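You operate a simulated robot arm through the tools that you are given. There is no shell and no other tool. Be economical: measure what you need, move in short steps, check, and stop when the job is done.

The job below is to be done with a simulated two-armed robot. You get a single attempt, and the scene is never put back.

TASK
Hold the plugged insulator, pull its plug, fill the pin hole as labelled.
Fine: plug on the bench, dose slider to the mark, one pull of the lever; park the spout after.

Only the result counts: the job must be done as asked and must still hold three seconds after the hand-in. Knocking over, shifting, dropping, spilling or breaking anything else fails it.

THE ROBOT
Two 7-joint arms with two-finger parallel grippers on one trunk, on a base that drives. Base frame: it is fixed to the floor where the robot stands at the start and does not move with it; the origin is under the middle of the robot, x ahead of it, y to its left, z up. Units: m, rad, N and s.
The left shoulder is at the start at [0.06, 0.143, 0.926], the right one opposite. With the tool pointing down near the work surface each hand reaches from about 0.32 to 0.74 m from the robot's upright axis, wherever it stands, measured 20 degrees to its own side. Places, roughly: dispenser lever [0.6, 0.2, 1.1]; dose slider [0.8, 0, 0.8]; spout [0.7, 0.2, 1]. Payload 1.57 kg a hand.
Tool frame (each hand has its own): the origin (TCP) lies between the finger pads and is the grasp point; the fingertips stand 0.03 m ahead of it; z points along the fingers, y is the line along which they close. Largest opening 0.11 m; finger width 0.024, thickness 0.012; the body of the gripper, 0.048 by 0.112 m, starts 0.078 m behind the TCP.
Orientation is that of the tool frame in the base frame, as a unit quaternion [w, x, y, z]. With the fingers straight down and closing along the base's y, the tool's x points along the base's -x, its y along +y and its z along -z.

THE INTERFACE
- The arms move only by the tool drive_tool. It takes "left_steps", "right_steps" or both (then of equal length, played together; a hand with none holds still); each is a list of rows, each an object (a shift or turn left out is 0, a gripper value left out holds the last) with "grip": the closure, from 0 (fully open) to 1 (shut); "dp": the shift along the base's x, y, z in m, a list of three; "delta_rot": the turn, a rotation vector about the base's x, y, z in degrees, a list of three. In form: [{"grip": grip, "dp": [dx, dy, dz], "delta_rot": [wx, wy, wz]}, ...]. A call has 1 to 10 rows; each row shifts and turns the commanded pose from where the row before left it. Rows are played at 5 a second. More than 0.05 m and 0.15 rad between two rows, or a gripper value outside its range, and nothing of the call is played. Where a pose cannot be reached the arm comes as near as it can. A force on the tool above 70 N (or 10 N above the force at the start of the call, whichever is more), or a blocked arm, ends the call early, and 0.2 s more pass. Each finger travels about 0.045 m/s and halts on what it meets, pressing with about 27 N; the grip force reading is that of the motor and also rises with nothing between the fingers. The clock runs only during rows and for 0.2 s after the last one: add rows that do not move to give the fingers time. It gives the time, the measured TCP pose, the force on the tool (base axes), the opening and the grip force at its end, in the units of the frame above (readings bear some noise), with the torque about the TCP (base axes, N m) and any sound that the robot's microphone picked up, and new pictures: "show" is both (left out), scene, wrist or none (wrist: the cameras of the hands that moved).
- Cameras (640 x 400 px; columns grow to the right, rows downward): "scene" is now at [0.0508, 0.0206, 1.5417]; the picture's right is [0.25, -0.97, 0.00], its down [-0.68, -0.18, -0.72] and it looks along [0.69, 0.18, -0.70] (base axes); focal length 262 px, centre (320, 200). "left" rides on the left gripper at [0.07, -0.016, -0.141] in its tool frame; the picture's right is [0.23, 0.97, 0.00], its down [-0.86, 0.20, -0.48] and it looks along [-0.47, 0.11, 0.88] (tool axes); focal length 222 px, centre (320, 200). "right" rides on the right gripper at [0.07, 0.016, -0.141] in its tool frame; the picture's right is [-0.23, 0.97, 0.00], its down [-0.86, -0.20, -0.48] and it looks along [-0.47, -0.11, 0.88] (tool axes); focal length 222 px, centre (320, 200). There is no depth. A picture from a camera that has moved, and an enlarged one, comes with that camera's place and axes in the base frame and with its lens.
- lift_body(by): slides the trunk up (or, below 0, down) by that many m; the arms and the scene camera ride with it, the base frame stays. It gives what a move gives, with no picture.
- roll_base(legs): drives the robot by 1 to 6 legs, each [ahead, left, turn to the left] in m, m and rad, along the robot's own axes; the way and the turn of a leg run together, so that a leg with both is an arc; at most 1.5 m and 3.142 rad a leg. The arms and the cameras ride along, it lands a little off, and it stops where it bumps. It gives what a move gives, and a new picture of the scene camera.
- pan_tilt(pan, tilt): turns the head with the scene camera to pan (to the left, within 1.501 rad either way) and tilt (down, from -0.506 to 1.204), counted from straight ahead of the robot. It gives what a move gives, and a new picture of the scene camera.
- zoom(camera, box): a new picture of the part [left, top, right, bottom] of that camera's present view, enlarged. No time passes.
- finish_job(): hands the job in; it is judged then, once.

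Go step by step. Nothing tells you exact positions but the pictures and the camera data: compare them with the known pose of the tool, close in by small moves and look again before you grip or let go. The budget is 120 turns and 260 pictures, counting those below and the enlarged ones. Unless the task says otherwise, let go and move clear before handing in, and close with one line.

The tools are called after "Emit:" by a JSON object that holds its "name" and its "arguments". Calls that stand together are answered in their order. drive_tool: Moves the arms, as the interface text tells. Its arguments: {"type":"object","properties":{"left_steps":{"type":"array"},"right_steps":{"type":"array"},"show":{"type":"string","enum":["both","scene","wrist","none"]}},"required":[]} The other tools are called the same way: lift_body (by) slides the trunk up or down; roll_base (legs) drives the base; pan_tilt (pan, tilt) turns the head that bears the scene camera; zoom (camera, box) takes an enlarged picture of a part of a camera's view; finish_job () hands the job in.

At the start:

```text
t: 0.0
left_tcp_pos: [0.3784, 0.3236, 0.9982]
left_tool_rot: [0.0, 0.001, 1.0, 0.001]
left_contact_force: [0.8, 0.1, 0.8]
left_moment: [-0.03, -0.01, -0.04]
left_gripper_width: 0.1099
left_gripper_force: 0.1
right_tcp_pos: [0.6092, -0.1285, 1.001]
right_tool_rot: [0.0, 0.0, 1.0, 0.0]
right_contact_force: [0.9, -0.1, 0.0]
right_moment: [-0.01, -0.01, 0.0]
right_gripper_width: 0.11
right_gripper_force: 0.1
trunk travel left (down, up): [-0.525, 0.065]
robot x, y, heading: [-0.0001, -0.0015, 0.0]
head pan, tilt: [0.258, 0.773]
```

scene: 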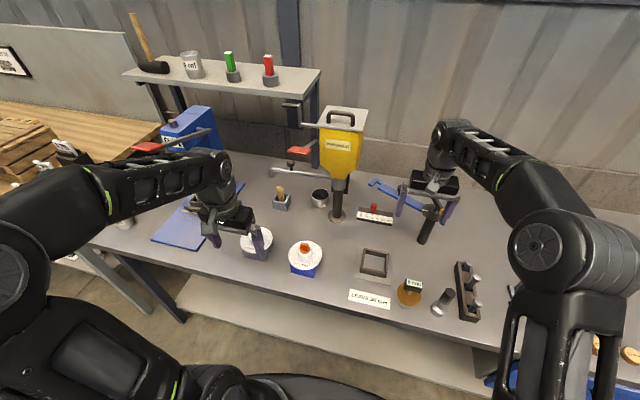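
right: 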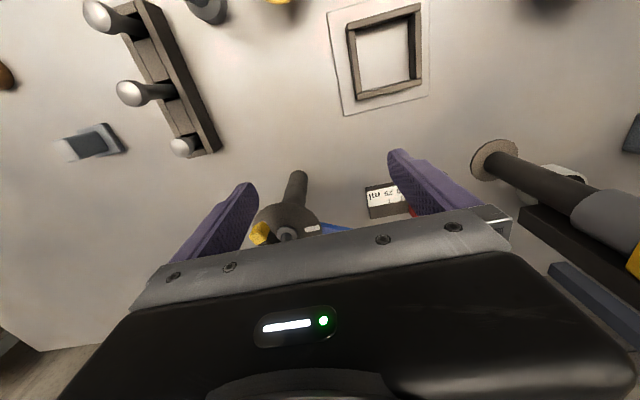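
left: 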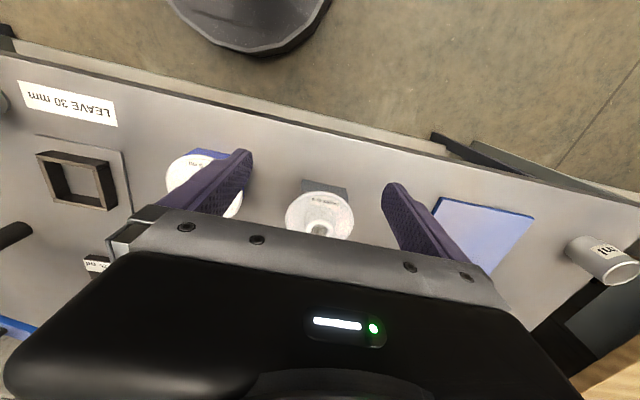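

I see a bench with a yellow dispenser, two insulators (one has an orange plug), labels and other items. I'll zoom in to read the labels first.

Emit:
{"name": "zoom", "arguments": {"camera": "scene", "box": [220, 90, 400, 220]}}

Emit:
{"name": "zoom", "arguments": {"camera": "scene", "box": [230, 210, 400, 320]}}

Emit:
{"name": "zoom", "arguments": {"camera": "scene", "box": [340, 170, 500, 320]}}

Emit:
{"name": "zoom", "arguments": {"camera": "scene", "box": [120, 30, 330, 180]}}

```text
3.08 times, centred on (310, 155) of scene
camera zoom: at [0.0508, 0.0206, 1.5417], right [0.25, -0.97, 0.0], down [-0.68, -0.18, -0.72], along [0.69, 0.18, -0.7], focal length 807 px, centre (351, 338)
```

zoom: 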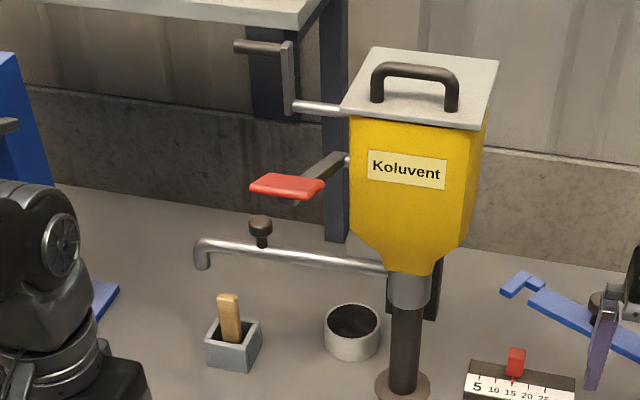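

```text
3.64 times, centred on (315, 265) of scene
camera zoom: at [0.0508, 0.0206, 1.5417], right [0.25, -0.97, 0.0], down [-0.68, -0.18, -0.72], along [0.69, 0.18, -0.7], focal length 954 px, centre (338, -36)
```

zoom: 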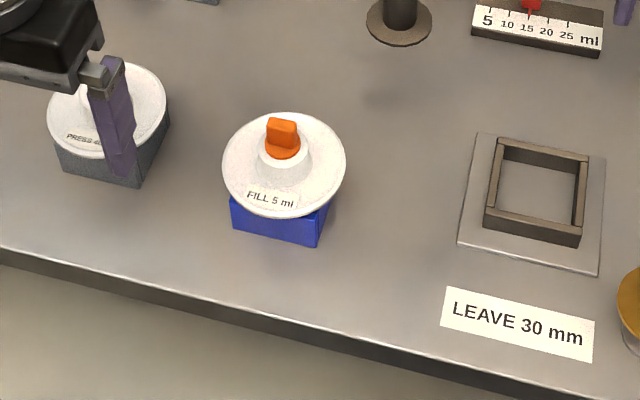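

```text
2.67 times, centred on (420, 245) of scene
camera zoom: at [0.0508, 0.0206, 1.5417], right [0.25, -0.97, 0.0], down [-0.68, -0.18, -0.72], along [0.69, 0.18, -0.7], focal length 699 px, centre (53, 80)
```

zoom: 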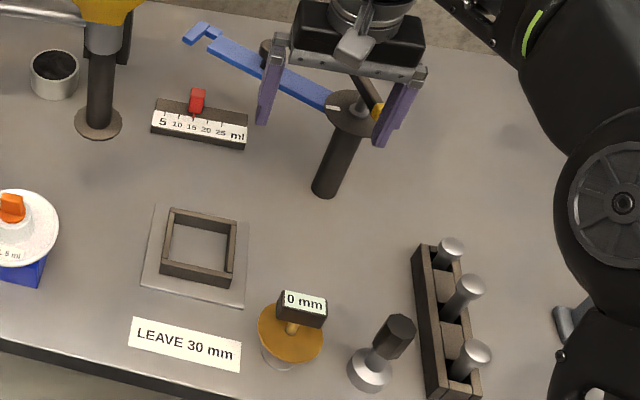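

```text
2.67 times, centred on (225, 105) of scene
camera zoom: at [0.0508, 0.0206, 1.5417], right [0.25, -0.97, 0.0], down [-0.68, -0.18, -0.72], along [0.69, 0.18, -0.7], focal length 699 px, centre (573, 453)
```

zoom: 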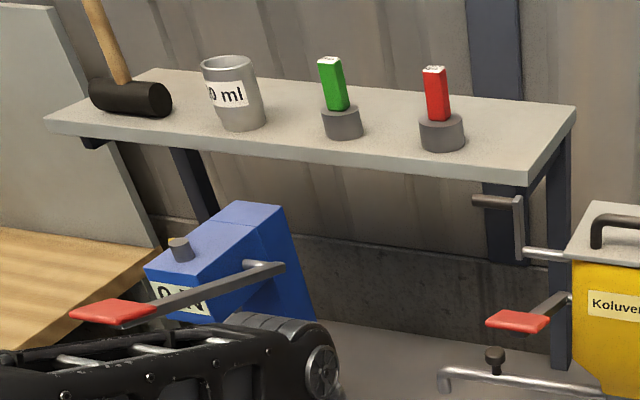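

The plugged insulator reads "FILL 5 ml" and the slider seems to stand near 15. I'll look closer with the wrist cameras.

Emit:
{"name": "zoom", "arguments": {"camera": "left", "box": [140, 120, 380, 270]}}

Emit:
{"name": "zoom", "arguments": {"camera": "scene", "box": [280, 230, 335, 285]}}

Emit:
{"name": "zoom", "arguments": {"camera": "scene", "box": [350, 195, 405, 235]}}

Emit:
{"name": "zoom", "arguments": {"camera": "scene", "box": [265, 140, 350, 190]}}

```text
2.67 times, centred on (260, 195) of left
camera zoom: at [0.3084, 0.3074, 1.1404], right [-0.23, 0.97, 0.0], down [0.86, 0.2, 0.48], along [0.47, 0.11, -0.88], focal length 592 px, centre (480, 213)
```

zoom: 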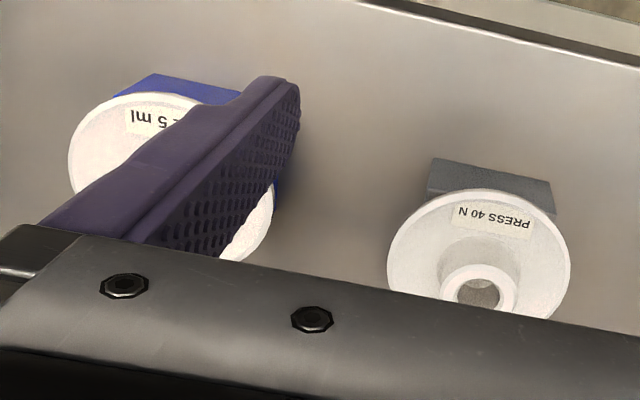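

```text
7.27 times, centred on (308, 258) of scene
camera zoom: at [0.0508, 0.0206, 1.5417], right [0.25, -0.97, 0.0], down [-0.68, -0.18, -0.72], along [0.69, 0.18, -0.7], focal length 1907 px, centre (411, -218)
```

zoom: 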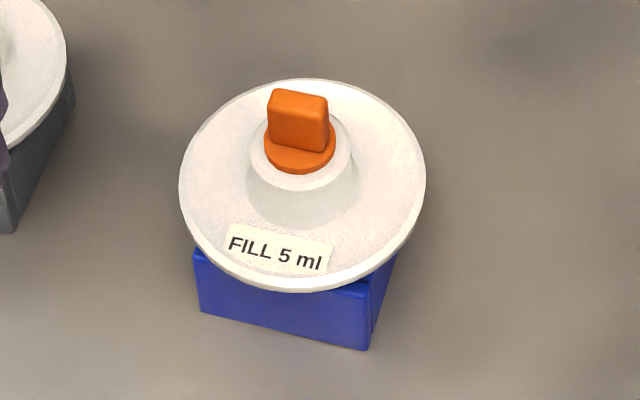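

```text
10.00 times, centred on (378, 215) of scene
camera zoom: at [0.0508, 0.0206, 1.5417], right [0.25, -0.97, 0.0], down [-0.68, -0.18, -0.72], along [0.69, 0.18, -0.7], focal length 2622 px, centre (-255, 50)
```

zoom: 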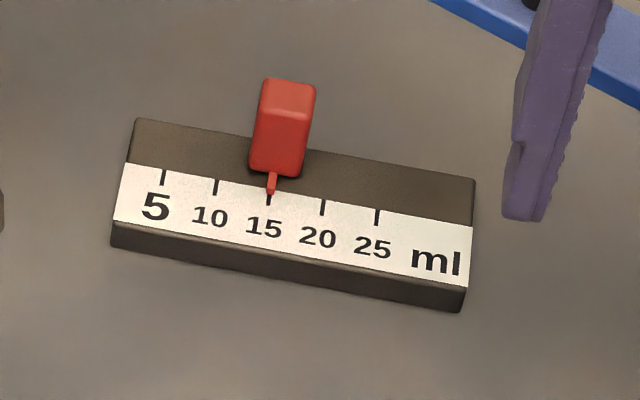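

```text
7.53 times, centred on (308, 165) of scene
camera zoom: at [0.0508, 0.0206, 1.5417], right [0.25, -0.97, 0.0], down [-0.68, -0.18, -0.72], along [0.69, 0.18, -0.7], focal length 1975 px, centre (414, 464)
```

zoom: 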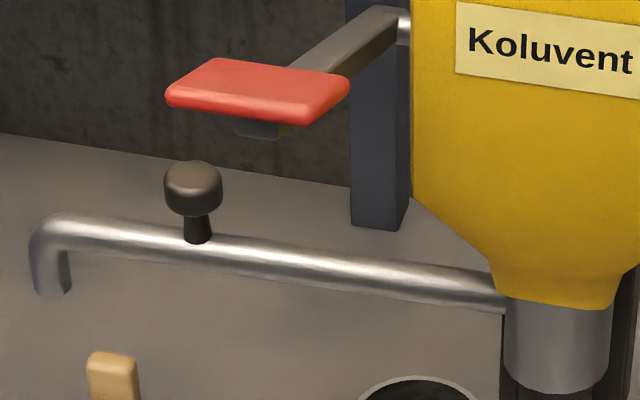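

The slider stands at 15 and must go to 5, and the spout's reach (~0.25 m) matches the insulator's distance from the post. First I'll pitch the left hand forward so that it can hold the insulator's collar from the front, in steps.

Emit:
{"name": "drive_tool", "arguments": {"left_steps": [{"dp": [0, 0, 0.01], "delta_rot": [0, -8, 0]}, {"dp": [0, -0.02, 0.01], "delta_rot": [0, -8, 0]}, {"dp": [0, -0.02, 0], "delta_rot": [0, -8, 0]}, {"dp": [0, -0.03, 0], "delta_rot": [0, -8, 0]}, {"dp": [0, -0.03, 0], "delta_rot": [0, -8, 0]}, {"dp": [0, -0.03, 0], "delta_rot": [0, -5, 0]}, {}]}}

```text
t: 1.6
left_tcp_pos: [0.4319, 0.198, 1.0617]
left_tool_rot: [0.382, 0.0, 0.924, 0.0]
left_contact_force: [-0.6, 0.1, 0.1]
left_moment: [-0.02, 0.01, -0.01]
left_gripper_width: 0.1098
left_gripper_force: 0.0
left hand out of reach, approached as far as the arm can: row 4, 5, 6
right_tcp_pos: [0.6105, -0.129, 0.9996]
right_tool_rot: [0.0, -0.001, 1.0, 0.0]
right_contact_force: [-0.5, 0.1, -0.2]
right_moment: [-0.04, 0.0, -0.05]
right_gripper_width: 0.1101
right_gripper_force: 0.1
trunk travel left (down, up): [-0.525, 0.065]
robot x, y, heading: [0.0032, 0.0012, -0.001]
head pan, tilt: [0.258, 0.773]
camera scene: at [0.0507, 0.021, 1.5417], right [0.25, -0.97, 0.0], down [-0.68, -0.18, -0.72], along [0.69, 0.18, -0.7], focal length 262 px, centre (320, 200)
camera left: at [0.283, 0.1824, 1.1113], right [-0.16, 0.97, -0.16], down [0.27, 0.2, 0.94], along [0.95, 0.11, -0.29], focal length 222 px, centre (320, 200)
```

scene: 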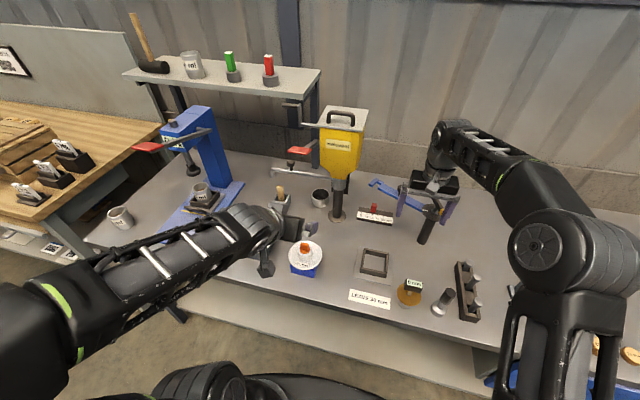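
left: 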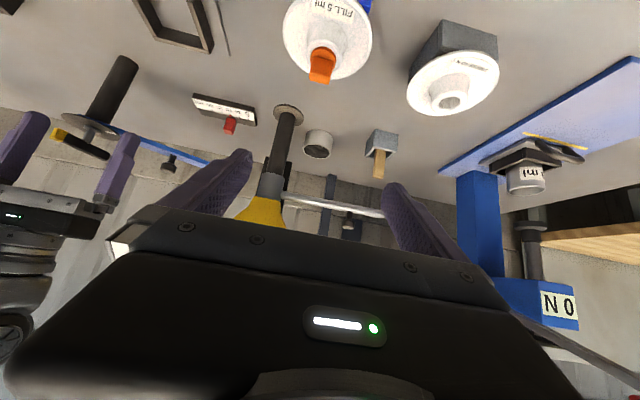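

The arm is too folded there, but the view helps. I'll zoom to triangulate the insulator, spout and lever.

Emit:
{"name": "zoom", "arguments": {"camera": "left", "box": [270, 0, 380, 110]}}

Emit:
{"name": "zoom", "arguments": {"camera": "left", "box": [230, 90, 430, 240]}}

```text
3.64 times, centred on (325, 55) of left
camera zoom: at [0.283, 0.1824, 1.1113], right [-0.16, 0.97, -0.16], down [0.27, 0.2, 0.94], along [0.95, 0.11, -0.29], focal length 808 px, centre (302, 727)
```

zoom: 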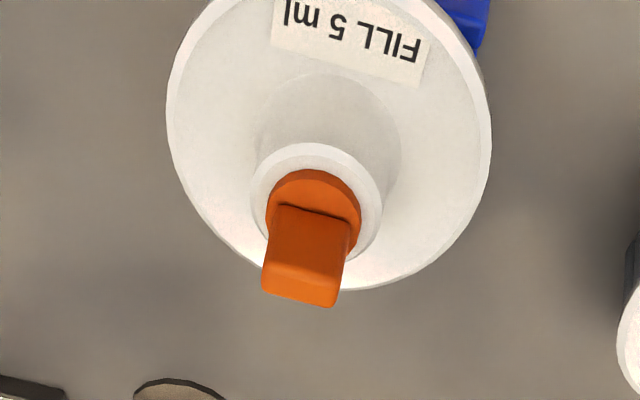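

```text
2.67 times, centred on (330, 165) of left
camera zoom: at [0.283, 0.1824, 1.1113], right [-0.16, 0.97, -0.16], down [0.27, 0.2, 0.94], along [0.95, 0.11, -0.29], focal length 592 px, centre (293, 293)
```

zoom: 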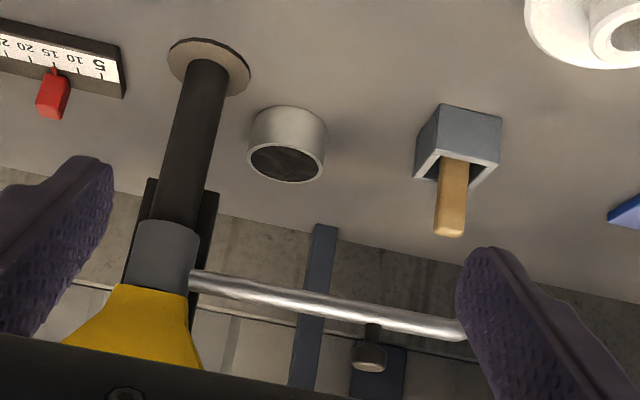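

I estimate the collar top centre near (0.476, 0.179, 0.88) on a bench at z≈0.765, with the post at (0.73, 0.13). I'll lift the right hand clear, set the left back to pointing down and then back the base off to get room.

Emit:
{"name": "drive_tool", "arguments": {"right_steps": [{"dp": [0, 0, 0.04]}, {"dp": [0, 0, 0.04]}, {"dp": [-0.02, 0, 0.03]}, {"dp": [-0.04, 0, 0]}, {"dp": [-0.04, 0, 0]}, {}], "left_steps": [{"dp": [0, 0.02, 0.01], "delta_rot": [0, 8, 0]}, {"dp": [0, 0.03, 0.01], "delta_rot": [0, 8, 0]}, {"dp": [0, 0.03, 0.01], "delta_rot": [0, 8, 0]}, {"dp": [0, 0.03, 0.01], "delta_rot": [0, 8, 0]}, {"dp": [0, 0.03, 0.01], "delta_rot": [0, 8, 0]}, {"dp": [0, 0.03, 0], "delta_rot": [0, 5, 0]}], "show": "none"}}

Emit:
{"name": "roll_base", "arguments": {"legs": [[-0.15, 0, 0]]}}

```text
t: 3.0
left_tcp_pos: [0.4321, 0.3612, 1.1058]
left_tool_rot: [0.008, 0.002, 1.0, -0.006]
left_contact_force: [0.0, 0.5, -0.1]
left_moment: [-0.03, -0.02, 0.0]
left_gripper_width: 0.11
left_gripper_force: 0.0
left hand out of reach, approached as far as the arm can: row 6
right_tcp_pos: [0.5268, -0.1285, 1.0401]
right_tool_rot: [0.0, 0.0, 1.0, 0.0]
right_contact_force: [-0.2, -0.6, 0.0]
right_moment: [-0.02, -0.01, 0.0]
right_gripper_width: 0.1099
right_gripper_force: 0.0
right hand out of reach, approached as far as the arm can: row 1, 2, 3
trunk travel left (down, up): [-0.525, 0.065]
robot x, y, heading: [0.0035, -0.0016, -0.0]
head pan, tilt: [0.258, 0.773]
```

```text
t: 4.4
left_tcp_pos: [0.2796, 0.3612, 1.1073]
left_tool_rot: [0.009, 0.0, 1.0, -0.006]
left_contact_force: [-0.7, 0.5, 0.1]
left_moment: [-0.01, -0.05, -0.01]
left_gripper_width: 0.1099
left_gripper_force: 0.0
right_tcp_pos: [0.3726, -0.129, 1.0415]
right_tool_rot: [0.001, -0.001, 1.0, -0.001]
right_contact_force: [-1.2, 0.0, 0.0]
right_moment: [0.01, -0.03, 0.01]
right_gripper_width: 0.11
right_gripper_force: 0.1
trunk travel left (down, up): [-0.525, 0.065]
robot x, y, heading: [-0.1478, 0.0029, -0.0]
head pan, tilt: [0.258, 0.773]
camera scene: at [-0.1031, 0.0205, 1.5418], right [0.26, -0.97, 0.0], down [-0.67, -0.18, -0.72], along [0.69, 0.18, -0.7], focal length 262 px, centre (320, 200)
```

scene: 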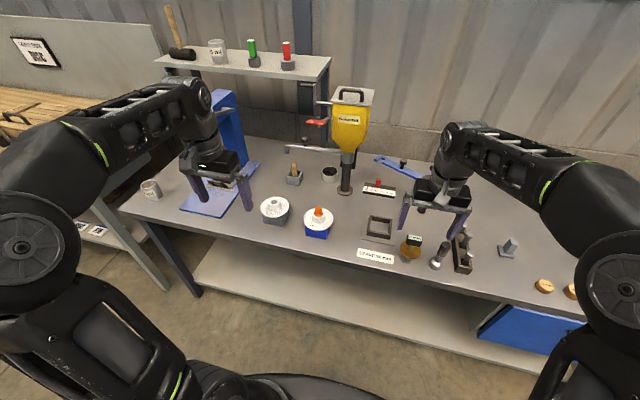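

The view is now good. I'll turn the right hand to approach the collar diagonally, pointing 30° below horizontal.

Emit:
{"name": "drive_tool", "arguments": {"right_steps": [{"delta_rot": [0, 0, 8]}, {"delta_rot": [0, 0, 8]}, {"dp": [0, 0.02, 0], "delta_rot": [0, 0, 8]}, {"dp": [0, 0.02, 0], "delta_rot": [0, 0, 8]}, {"dp": [0, 0.02, 0], "delta_rot": [0, 0, 8]}, {"dp": [0, 0.02, 0], "delta_rot": [5.5, -6.5, 0]}, {"dp": [0, 0.02, 0], "delta_rot": [5.5, -6.5, 0]}, {"dp": [0, 0.02, 0], "delta_rot": [5.5, -6.5, 0]}, {"dp": [0, 0.02, 0], "delta_rot": [5.5, -6.5, 0]}, {"dp": [0, 0, 0], "delta_rot": [5.5, -6.5, 0]}], "show": "none"}}

Emit:
{"name": "drive_tool", "arguments": {"right_steps": [{"dp": [0, 0.02, 0], "delta_rot": [5.5, -6.5, 0]}, {"dp": [0, 0.02, -0.01], "delta_rot": [5.5, -6.5, 0]}, {"dp": [0, 0, -0.03]}, {}]}}

```text
t: 6.6
left_tcp_pos: [0.2795, 0.3593, 1.1072]
left_tool_rot: [0.009, 0.0, 1.0, -0.005]
left_contact_force: [0.2, -0.4, -0.1]
left_moment: [0.04, 0.02, 0.02]
left_gripper_width: 0.1096
left_gripper_force: 0.0
right_tcp_pos: [0.3739, 0.012, 1.0417]
right_tool_rot: [0.342, -0.319, 0.875, 0.126]
right_contact_force: [-0.7, -0.2, -0.1]
right_moment: [-0.06, 0.01, 0.0]
right_gripper_width: 0.11
right_gripper_force: 0.0
trunk travel left (down, up): [-0.525, 0.065]
robot x, y, heading: [-0.1521, -0.0019, 0.006]
head pan, tilt: [0.258, 0.773]
```

```text
t: 7.6
left_tcp_pos: [0.2799, 0.3611, 1.1071]
left_tool_rot: [0.01, 0.0, 1.0, -0.005]
left_contact_force: [-0.6, -0.6, -0.9]
left_moment: [0.0, 0.03, -0.02]
left_gripper_width: 0.11
left_gripper_force: 0.0
right_tcp_pos: [0.3739, 0.0545, 0.9996]
right_tool_rot: [0.466, -0.298, 0.815, 0.171]
right_contact_force: [0.3, -0.2, -0.1]
right_moment: [0.04, -0.02, 0.01]
right_gripper_width: 0.1099
right_gripper_force: 0.1
trunk travel left (down, up): [-0.525, 0.065]
robot x, y, heading: [-0.1492, 0.0011, 0.005]
head pan, tilt: [0.258, 0.773]
camera scene: at [-0.1016, 0.0206, 1.5417], right [0.26, -0.97, 0.0], down [-0.68, -0.18, -0.72], along [0.69, 0.18, -0.7], focal length 262 px, centre (320, 200)
camera right: at [0.243, -0.0353, 1.0132], right [-0.54, 0.82, 0.2], down [0.14, -0.14, 0.98], along [0.83, 0.56, -0.04], focal length 222 px, centre (320, 200)
```

scene: 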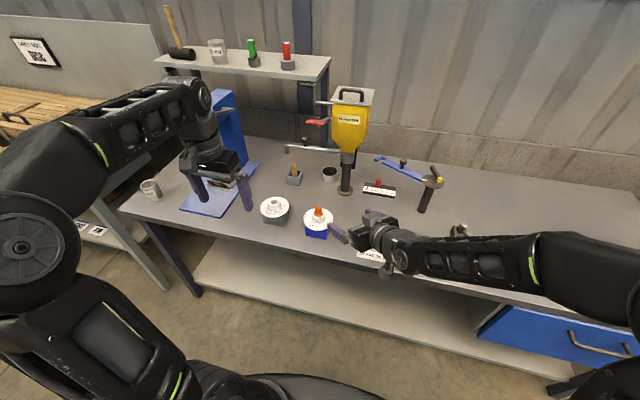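
right: 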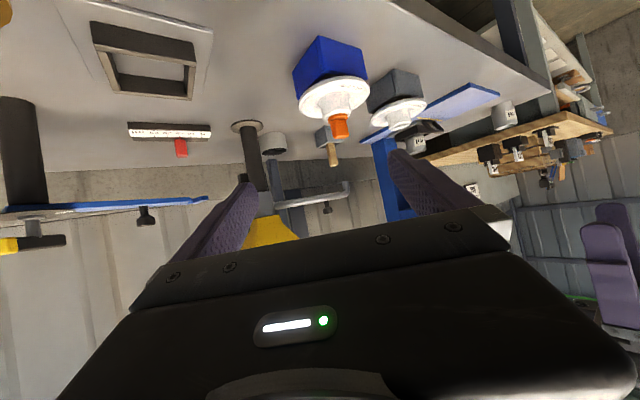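

Now I can see the insulator nearly from the side. I'll zoom to measure its height profile.

Emit:
{"name": "zoom", "arguments": {"camera": "right", "box": [270, 20, 410, 150]}}

Emit:
{"name": "zoom", "arguments": {"camera": "right", "box": [110, 100, 400, 280]}}

Emit:
{"name": "zoom", "arguments": {"camera": "scene", "box": [290, 195, 350, 245]}}

```text
3.08 times, centred on (340, 85) of right
camera zoom: at [0.243, -0.0353, 1.0132], right [-0.54, 0.82, 0.2], down [0.14, -0.14, 0.98], along [0.83, 0.56, -0.04], focal length 684 px, centre (258, 554)
```

zoom: 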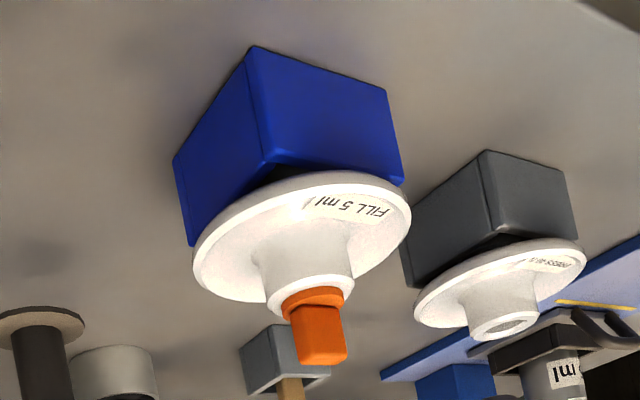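

```text
2.21 times, centred on (255, 190) of right
camera zoom: at [0.243, -0.0353, 1.0132], right [-0.54, 0.82, 0.2], down [0.14, -0.14, 0.98], along [0.83, 0.56, -0.04], focal length 490 px, centre (463, 222)
```

zoom: 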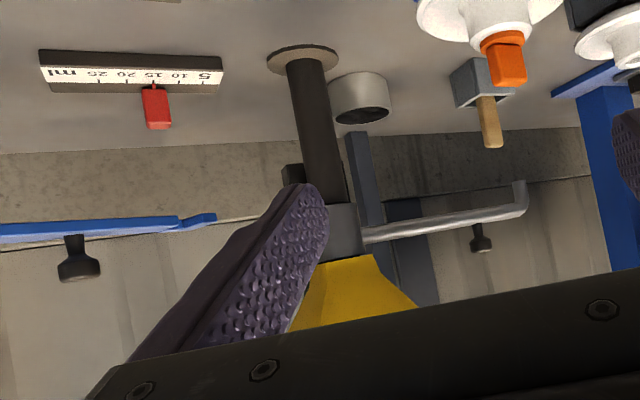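

```text
8.00 times, centred on (320, 220) of scene
camera zoom: at [-0.1016, 0.0206, 1.5417], right [0.26, -0.97, 0.0], down [-0.68, -0.18, -0.72], along [0.69, 0.18, -0.7], focal length 2098 px, centre (320, 40)
```

zoom: 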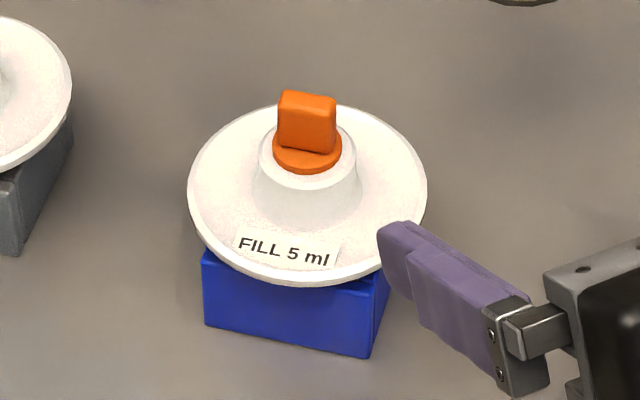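

The collar top triangulates to (0.468, 0.174, 0.893), with the disc at about 0.866 and the plug top near 0.92. I'll flatten the pitch to 15° and go to the pre-approach.

Emit:
{"name": "drive_tool", "arguments": {"right_steps": [{"dp": [0, 0.01, -0.02], "delta_rot": [4.8, -5.7, 0]}, {"dp": [0, 0.01, -0.02], "delta_rot": [4.8, -5.7, 0]}, {"dp": [0, 0.01, -0.02]}, {"dp": [0, 0.0085, -0.02]}, {}]}}

```text
t: 8.8
left_tcp_pos: [0.2792, 0.3605, 1.1063]
left_tool_rot: [0.009, -0.001, 1.0, -0.006]
left_contact_force: [-0.3, 0.2, -0.3]
left_moment: [-0.04, 0.01, 0.01]
left_gripper_width: 0.11
left_gripper_force: 0.0
right_tcp_pos: [0.3748, 0.0913, 0.9199]
right_tool_rot: [0.569, -0.273, 0.748, 0.208]
right_contact_force: [-0.2, 0.8, -0.2]
right_moment: [-0.01, 0.01, 0.01]
right_gripper_width: 0.11
right_gripper_force: 0.0
trunk travel left (down, up): [-0.525, 0.065]
robot x, y, heading: [-0.1522, 0.0027, 0.003]
head pan, tilt: [0.258, 0.773]
camera scene: at [-0.1016, 0.0205, 1.5417], right [0.26, -0.97, 0.0], down [-0.68, -0.18, -0.72], along [0.69, 0.18, -0.7], focal length 262 px, centre (320, 200)
camera right: at [0.2451, 0.0048, 0.891], right [-0.58, 0.78, 0.22], down [-0.05, -0.3, 0.95], along [0.81, 0.54, 0.22], focal length 222 px, centre (320, 200)
```

scene: 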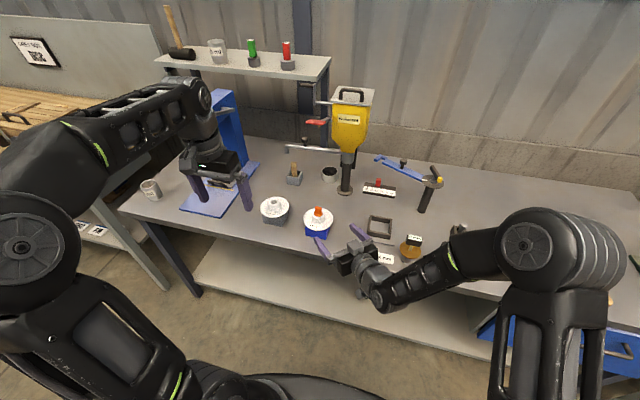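
right: 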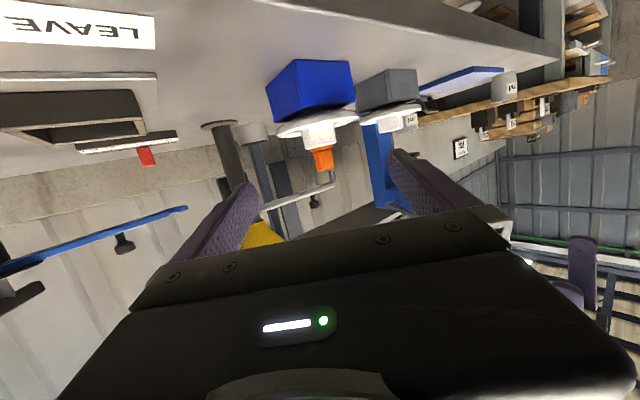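

A nearly level view of the insulator; I'll measure its profile.

Emit:
{"name": "zoom", "arguments": {"camera": "right", "box": [250, 50, 390, 190]}}

```text
2.86 times, centred on (320, 120) of right
camera zoom: at [0.2451, 0.0048, 0.891], right [-0.58, 0.78, 0.22], down [-0.05, -0.3, 0.95], along [0.81, 0.54, 0.22], focal length 635 px, centre (320, 429)
```

zoom: 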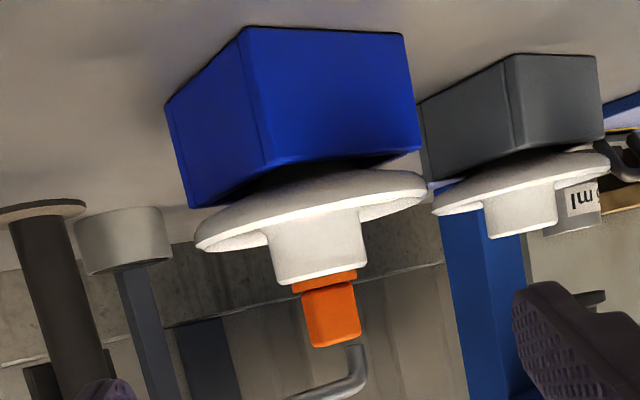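

The collar is about 0.038 wide with its cylinder between z 0.871 and 0.890. I'll flatten a little more and close in to just short of the grip.

Emit:
{"name": "drive_tool", "arguments": {"right_steps": [{"dp": [0, 0, -0.012], "delta_rot": [3.2, -3.8, 0]}, {"dp": [0.004, 0.006, -0.012], "delta_rot": [3.2, -3.8, 0]}, {"dp": [0.02, 0.018, -0.002]}, {"dp": [0.02, 0.017, -0.002]}, {}]}}

Emit:
{"name": "zoom", "arguments": {"camera": "scene", "box": [290, 195, 380, 260]}}

Emit:
{"name": "zoom", "arguments": {"camera": "right", "box": [220, 50, 420, 220]}}

```text
t: 10.0
left_tcp_pos: [0.2806, 0.3607, 1.1069]
left_tool_rot: [0.01, 0.001, 1.0, -0.005]
left_contact_force: [0.3, 0.0, -0.6]
left_moment: [0.01, 0.01, 0.03]
left_gripper_width: 0.11
left_gripper_force: 0.0
right_tcp_pos: [0.4198, 0.1319, 0.8923]
right_tool_rot: [0.631, -0.254, 0.696, 0.231]
right_contact_force: [0.6, 0.1, 0.3]
right_moment: [0.02, 0.0, 0.02]
right_gripper_width: 0.1099
right_gripper_force: 0.0
trunk travel left (down, up): [-0.525, 0.065]
robot x, y, heading: [-0.1545, -0.002, -0.005]
head pan, tilt: [0.258, 0.773]
camera scene: at [-0.1015, 0.0204, 1.5417], right [0.26, -0.97, 0.0], down [-0.68, -0.18, -0.72], along [0.69, 0.18, -0.7], focal length 262 px, centre (320, 200)
camera right: at [0.2953, 0.0494, 0.8379], right [-0.61, 0.76, 0.23], down [-0.17, -0.41, 0.9], along [0.77, 0.51, 0.38], focal length 222 px, centre (320, 200)
```

scene: 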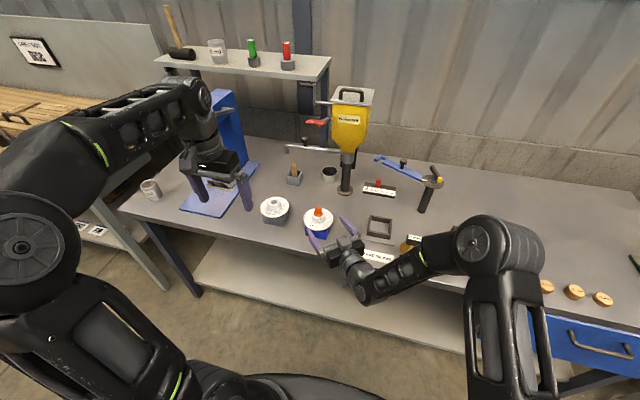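
right: 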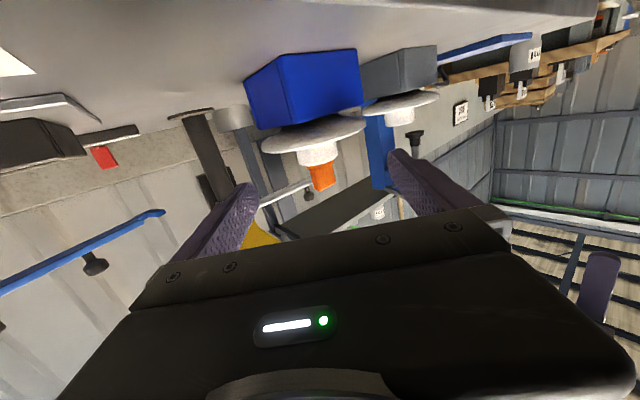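

```text
6.15 times, centred on (335, 228) of scene
camera zoom: at [-0.1015, 0.0204, 1.5417], right [0.26, -0.97, 0.0], down [-0.68, -0.18, -0.72], along [0.69, 0.18, -0.7], focal length 1614 px, centre (228, 31)
```

zoom: 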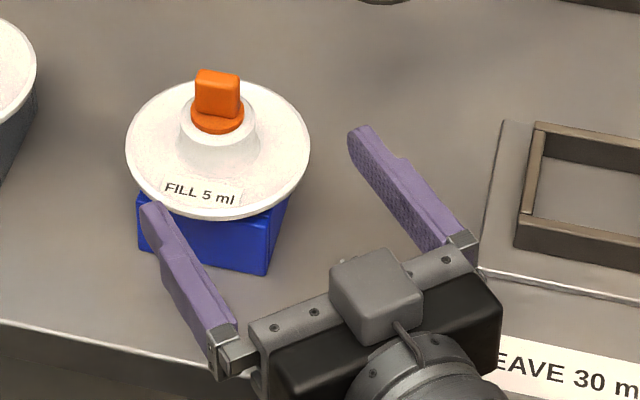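

```text
2.35 times, centred on (320, 135) of right
camera zoom: at [0.2953, 0.0494, 0.8379], right [-0.61, 0.76, 0.23], down [-0.17, -0.41, 0.9], along [0.77, 0.51, 0.38], focal length 523 px, centre (320, 353)
```

zoom: 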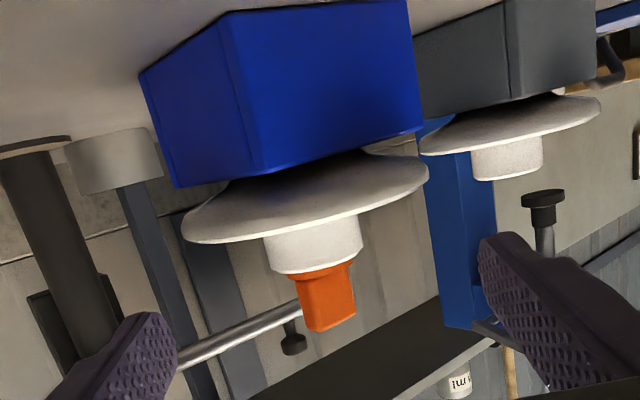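

Lateral alignment is right. I'll advance the rest of the way with open fingers.

Emit:
{"name": "drive_tool", "arguments": {"right_steps": [{"dp": [0.015, 0.013, 0]}, {"dp": [0.015, 0.013, -0.002]}, {"dp": [0.014, 0.012, -0.003]}, {}]}}

Emit:
{"name": "zoom", "arguments": {"camera": "scene", "box": [290, 195, 380, 260]}}

Emit:
{"name": "zoom", "arguments": {"camera": "right", "box": [180, 50, 440, 250]}}

```text
t: 11.0
left_tcp_pos: [0.2792, 0.3614, 1.1072]
left_tool_rot: [0.01, 0.0, 1.0, -0.005]
left_contact_force: [-0.3, 0.7, -0.9]
left_moment: [0.02, -0.02, -0.01]
left_gripper_width: 0.1102
left_gripper_force: 0.1
right_tcp_pos: [0.4618, 0.1698, 0.8886]
right_tool_rot: [0.632, -0.253, 0.696, 0.231]
right_contact_force: [0.3, 0.6, 0.3]
right_moment: [0.02, -0.01, -0.01]
right_gripper_width: 0.1098
right_gripper_force: 0.0
trunk travel left (down, up): [-0.525, 0.065]
robot x, y, heading: [-0.1477, -0.0033, 0.001]
head pan, tilt: [0.258, 0.773]
camera scene: at [-0.1014, 0.0205, 1.5417], right [0.26, -0.97, 0.0], down [-0.68, -0.18, -0.72], along [0.69, 0.18, -0.7], focal length 262 px, centre (320, 200)
camera right: at [0.3383, 0.0876, 0.8337], right [-0.61, 0.76, 0.23], down [-0.17, -0.41, 0.9], along [0.77, 0.51, 0.38], focal length 222 px, centre (320, 200)
```

scene: 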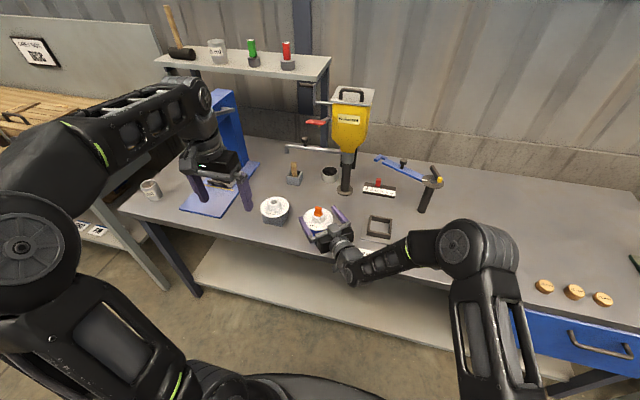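
right: 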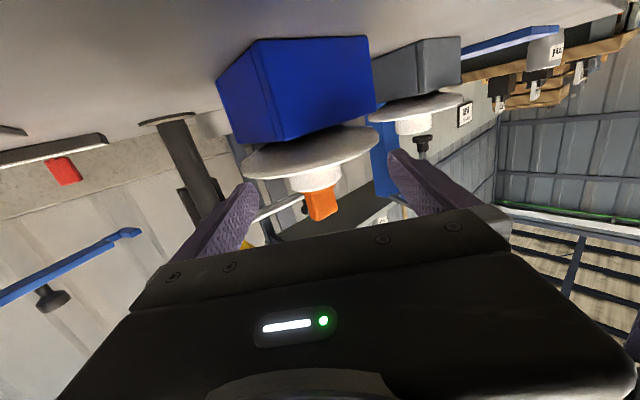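

```text
6.15 times, centred on (335, 228) of scene
camera zoom: at [-0.1014, 0.0205, 1.5417], right [0.26, -0.97, 0.0], down [-0.68, -0.18, -0.72], along [0.69, 0.18, -0.7], focal length 1614 px, centre (228, 31)
```

zoom: 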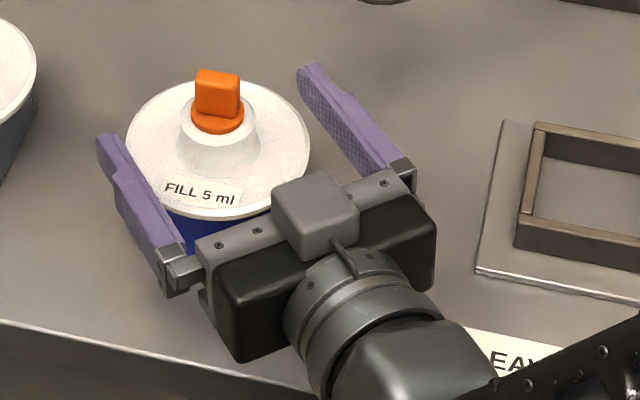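

```text
2.00 times, centred on (310, 150) of right
camera zoom: at [0.3383, 0.0876, 0.8337], right [-0.61, 0.76, 0.23], down [-0.17, -0.41, 0.9], along [0.77, 0.51, 0.38], focal length 444 px, centre (340, 300)
```

zoom: 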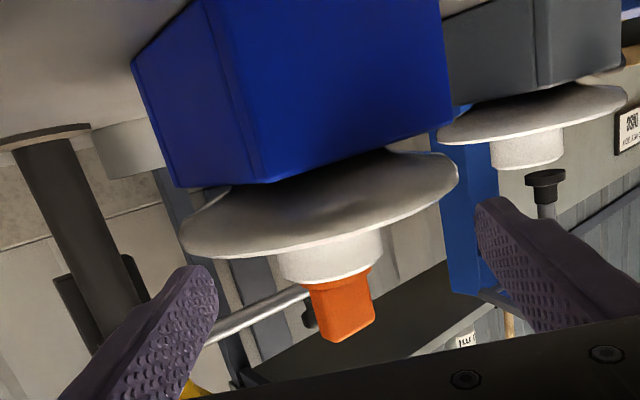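

The collar lies about 15 mm ahead of the TCP along the fingers and the fingers ride slightly high. I'll advance 8 mm, lower 3 mm and close gently.

Emit:
{"name": "drive_tool", "arguments": {"right_steps": [{"dp": [0.006, 0.005, -0.003]}, {"grip": 0.4}, {"grip": 0.55}, {"grip": 0.6}, {}]}}

Emit:
{"name": "zoom", "arguments": {"camera": "scene", "box": [290, 195, 380, 260]}}

Emit:
{"name": "zoom", "arguments": {"camera": "right", "box": [180, 50, 440, 250]}}

```text
t: 12.2
left_tcp_pos: [0.2803, 0.3596, 1.107]
left_tool_rot: [0.009, 0.001, 1.0, -0.005]
left_contact_force: [0.0, 0.5, -0.1]
left_moment: [0.01, -0.03, -0.06]
left_gripper_width: 0.11
left_gripper_force: 0.0
right_tcp_pos: [0.469, 0.1744, 0.8852]
right_tool_rot: [0.631, -0.253, 0.696, 0.23]
right_contact_force: [3.8, -1.7, -0.4]
right_moment: [-0.16, 0.11, 0.13]
right_gripper_width: 0.0479
right_gripper_force: 8.8
trunk travel left (down, up): [-0.525, 0.065]
robot x, y, heading: [-0.1527, -0.0027, -0.001]
head pan, tilt: [0.258, 0.773]
camera scene: at [-0.1008, 0.02, 1.5417], right [0.26, -0.97, 0.0], down [-0.68, -0.18, -0.71], along [0.69, 0.18, -0.7], focal length 262 px, centre (320, 200)
camera right: at [0.3455, 0.0911, 0.8301], right [-0.61, 0.76, 0.23], down [-0.17, -0.41, 0.9], along [0.77, 0.51, 0.38], focal length 222 px, centre (320, 200)
```

scene: 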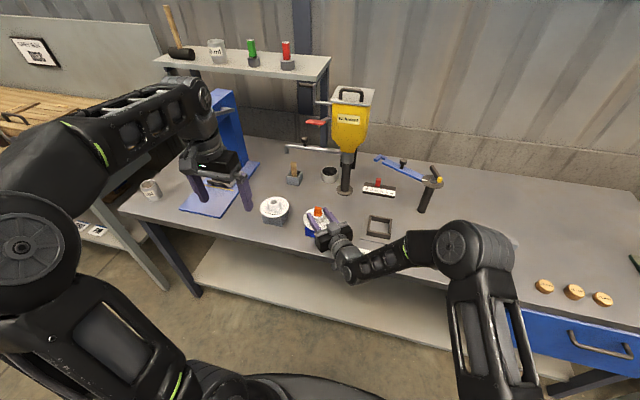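
right: 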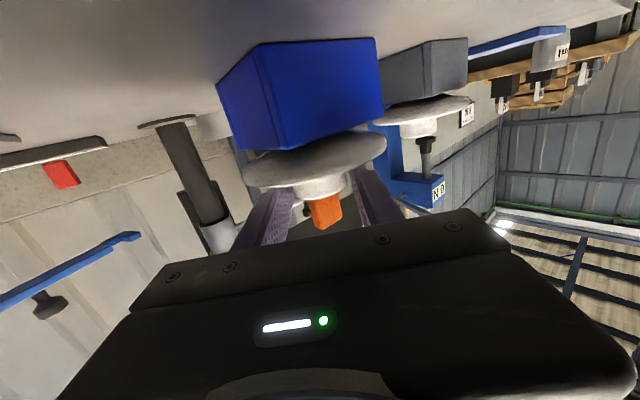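

```text
6.15 times, centred on (335, 228) of scene
camera zoom: at [-0.1008, 0.02, 1.5417], right [0.26, -0.97, 0.0], down [-0.68, -0.18, -0.71], along [0.69, 0.18, -0.7], focal length 1614 px, centre (228, 31)
```

zoom: 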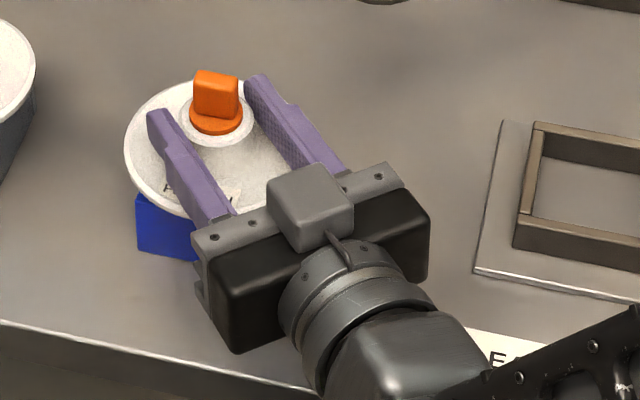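

```text
2.00 times, centred on (310, 150) of right
camera zoom: at [0.3455, 0.0911, 0.8301], right [-0.61, 0.76, 0.23], down [-0.17, -0.41, 0.9], along [0.77, 0.51, 0.38], focal length 444 px, centre (340, 300)
```

zoom: 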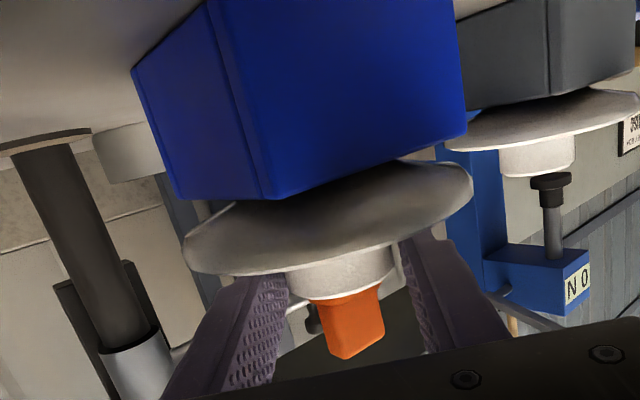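

The right finger touches while the other has a ~6 mm gap. I'll shift 3 mm to the right, 4 mm forward, and then close fully.

Emit:
{"name": "drive_tool", "arguments": {"right_steps": [{"grip": 0.5}, {"dp": [0.002, -0.0022, 0]}, {"dp": [0.003, 0.0025, 0]}, {"grip": 0.6}, {"grip": 0.7}, {"grip": 0.8}, {"grip": 0.9}, {}]}}

Emit:
{"name": "zoom", "arguments": {"camera": "right", "box": [180, 50, 440, 250]}}

Emit:
{"name": "zoom", "arguments": {"camera": "scene", "box": [290, 195, 380, 260]}}

```text
t: 14.0
left_tcp_pos: [0.279, 0.3622, 1.1077]
left_tool_rot: [0.009, -0.001, 1.0, -0.004]
left_contact_force: [0.0, 0.5, -0.6]
left_moment: [-0.01, -0.02, 0.02]
left_gripper_width: 0.1101
left_gripper_force: 0.0
right_tcp_pos: [0.4727, 0.1755, 0.8854]
right_tool_rot: [0.63, -0.255, 0.696, 0.232]
right_contact_force: [-2.1, 3.7, 0.1]
right_moment: [0.04, 0.12, 0.02]
right_gripper_width: 0.0474
right_gripper_force: 26.7
trunk travel left (down, up): [-0.525, 0.065]
robot x, y, heading: [-0.1516, -0.0003, 0.002]
head pan, tilt: [0.258, 0.773]
camera scene: at [-0.1015, 0.021, 1.5417], right [0.26, -0.97, 0.0], down [-0.68, -0.18, -0.72], along [0.69, 0.18, -0.7], focal length 262 px, centre (320, 200)
camera right: at [0.3493, 0.0932, 0.8299], right [-0.61, 0.76, 0.23], down [-0.17, -0.41, 0.9], along [0.77, 0.51, 0.38], focal length 222 px, centre (320, 200)
```

scene: 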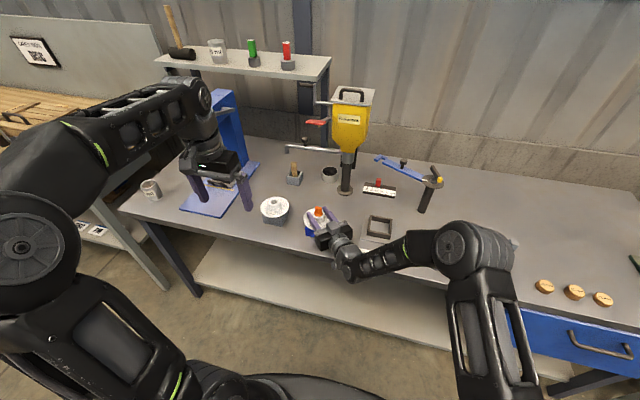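
right: 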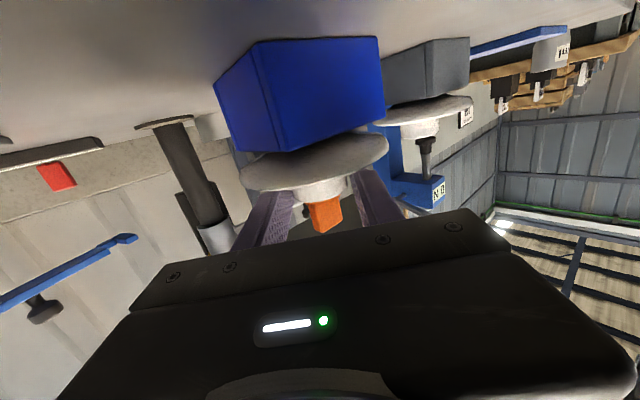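

```text
2.00 times, centred on (310, 150) of right
camera zoom: at [0.3493, 0.0932, 0.8299], right [-0.61, 0.76, 0.23], down [-0.17, -0.41, 0.9], along [0.77, 0.51, 0.38], focal length 444 px, centre (340, 300)
```

zoom: 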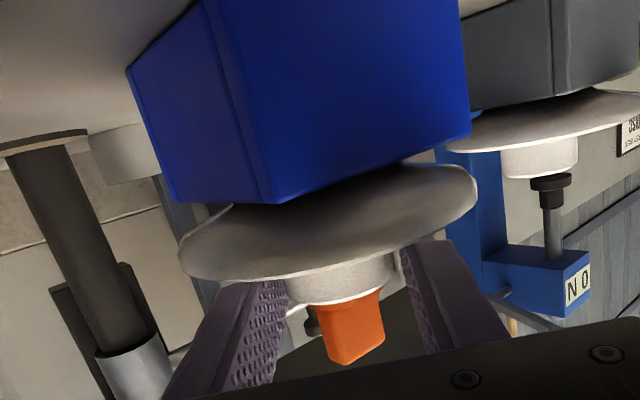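

```text
6.15 times, centred on (335, 228) of scene
camera zoom: at [-0.1015, 0.021, 1.5417], right [0.26, -0.97, 0.0], down [-0.68, -0.18, -0.72], along [0.69, 0.18, -0.7], focal length 1614 px, centre (228, 31)
```

zoom: 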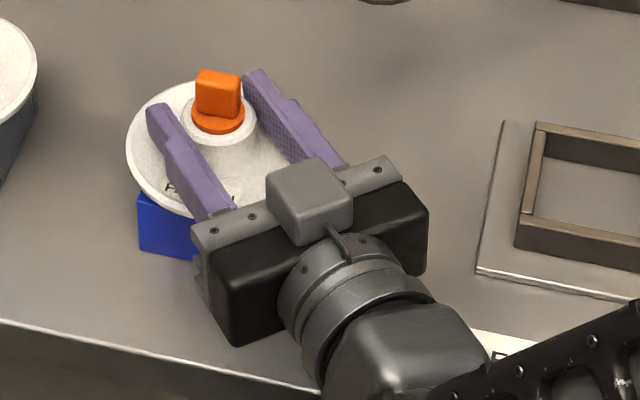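

The insulator is held with 27 N and hasn't shifted. Now I'll bring the left hand over the plug at (0.478, 0.179).

Emit:
{"name": "drive_tool", "arguments": {"left_steps": [{"dp": [0.04, -0.036, 0], "grip": 0.36}, {"dp": [0.04, -0.036, 0]}, {"dp": [0.04, -0.036, 0]}, {"dp": [0.04, -0.037, 0]}, {"dp": [0.039, -0.037, -0.03]}, {"dp": [0, 0, -0.04]}, {"dp": [0, 0, -0.04]}, {}]}}

Emit:
{"name": "zoom", "arguments": {"camera": "right", "box": [180, 100, 440, 300]}}

Emit:
{"name": "zoom", "arguments": {"camera": "scene", "box": [275, 180, 365, 245]}}

```text
refused: row 1 steps farther than a row can; nothing moved
```

```text
2.00 times, centred on (310, 200) of right
camera zoom: at [0.3493, 0.0932, 0.8299], right [-0.61, 0.76, 0.23], down [-0.17, -0.41, 0.9], along [0.77, 0.51, 0.38], focal length 444 px, centre (340, 200)
```

zoom: 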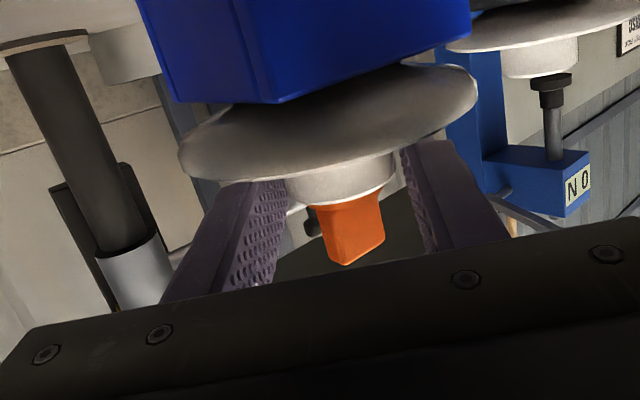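

```text
6.15 times, centred on (320, 212) of scene
camera zoom: at [-0.1015, 0.021, 1.5417], right [0.26, -0.97, 0.0], down [-0.68, -0.18, -0.72], along [0.69, 0.18, -0.7], focal length 1614 px, centre (320, 123)
```

zoom: 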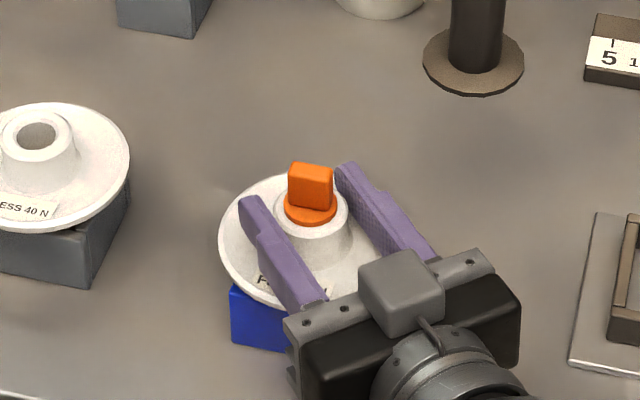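

The move was refused because a row was slightly too long; I'll resend it with shorter rows.

Emit:
{"name": "drive_tool", "arguments": {"left_steps": [{"dp": [0.034, -0.03, 0], "grip": 0.36}, {"dp": [0.034, -0.03, 0]}, {"dp": [0.033, -0.03, 0]}, {"dp": [0.033, -0.03, 0]}, {"dp": [0.033, -0.031, 0]}, {"dp": [0.032, -0.031, 0]}, {"dp": [0, 0, -0.04]}, {"dp": [0, 0, -0.04]}, {"dp": [0, 0, -0.03]}, {}]}}

Emit:
{"name": "zoom", "arguments": {"camera": "right", "box": [180, 100, 440, 300]}}

Emit:
{"name": "zoom", "arguments": {"camera": "scene", "box": [275, 180, 365, 245]}}

```text
t: 16.2
left_tcp_pos: [0.3708, 0.2791, 0.9954]
left_tool_rot: [0.009, 0.0, 1.0, -0.006]
left_contact_force: [0.8, 0.0, 0.5]
left_moment: [-0.01, -0.01, -0.01]
left_gripper_width: 0.0703
left_gripper_force: 0.0
left hand out of reach, approached as far as the arm can: row 3, 4, 5, 6
right_tcp_pos: [0.473, 0.1766, 0.8849]
right_tool_rot: [0.631, -0.255, 0.695, 0.232]
right_contact_force: [-0.5, 3.3, 1.7]
right_moment: [-0.04, 0.02, 0.01]
right_gripper_width: 0.047
right_gripper_force: 27.0
trunk travel left (down, up): [-0.525, 0.065]
robot x, y, heading: [-0.1541, -0.0008, 0.001]
head pan, tilt: [0.258, 0.773]
camera scene: at [-0.1015, 0.0209, 1.5417], right [0.26, -0.97, 0.0], down [-0.68, -0.18, -0.72], along [0.69, 0.18, -0.7], focal length 262 px, centre (320, 200)
camera left: at [0.2982, 0.2635, 1.135], right [-0.23, 0.97, -0.01], down [0.85, 0.21, 0.49], along [0.48, 0.1, -0.87], focal length 222 px, centre (320, 200)
```

scene: 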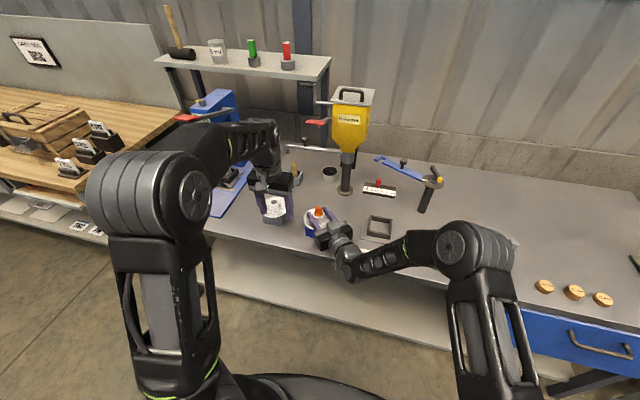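
left: 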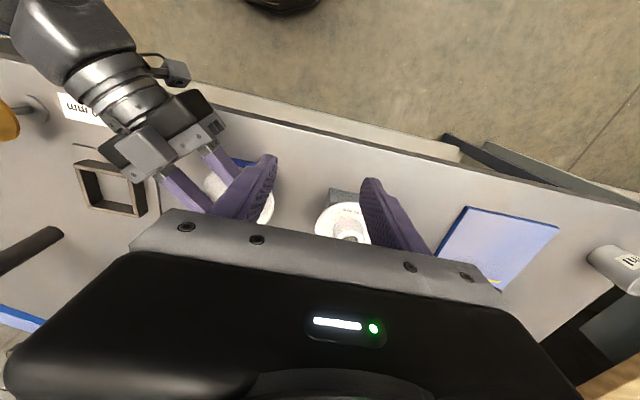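

```text
2.00 times, centred on (310, 200) of right
camera zoom: at [0.3496, 0.093, 0.8299], right [-0.61, 0.76, 0.23], down [-0.17, -0.41, 0.9], along [0.77, 0.51, 0.38], focal length 444 px, centre (340, 200)
```

zoom: 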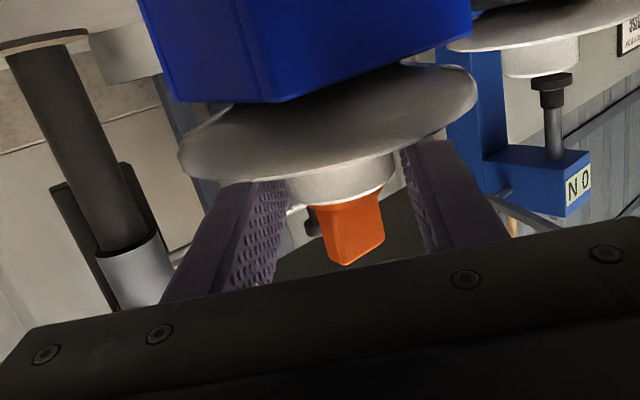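

```text
6.15 times, centred on (320, 212) of scene
camera zoom: at [-0.1015, 0.0209, 1.5417], right [0.26, -0.97, 0.0], down [-0.68, -0.18, -0.72], along [0.69, 0.18, -0.7], focal length 1614 px, centre (320, 123)
```

zoom: 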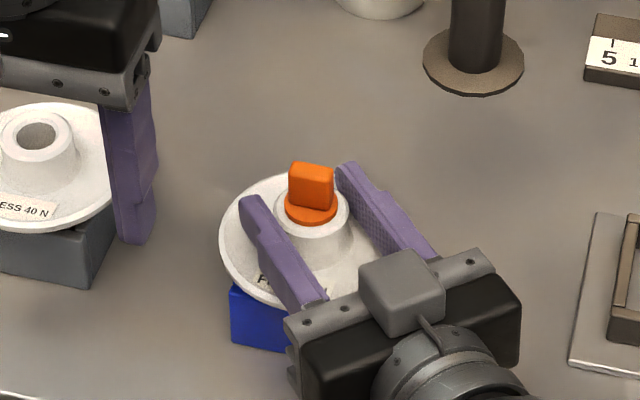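

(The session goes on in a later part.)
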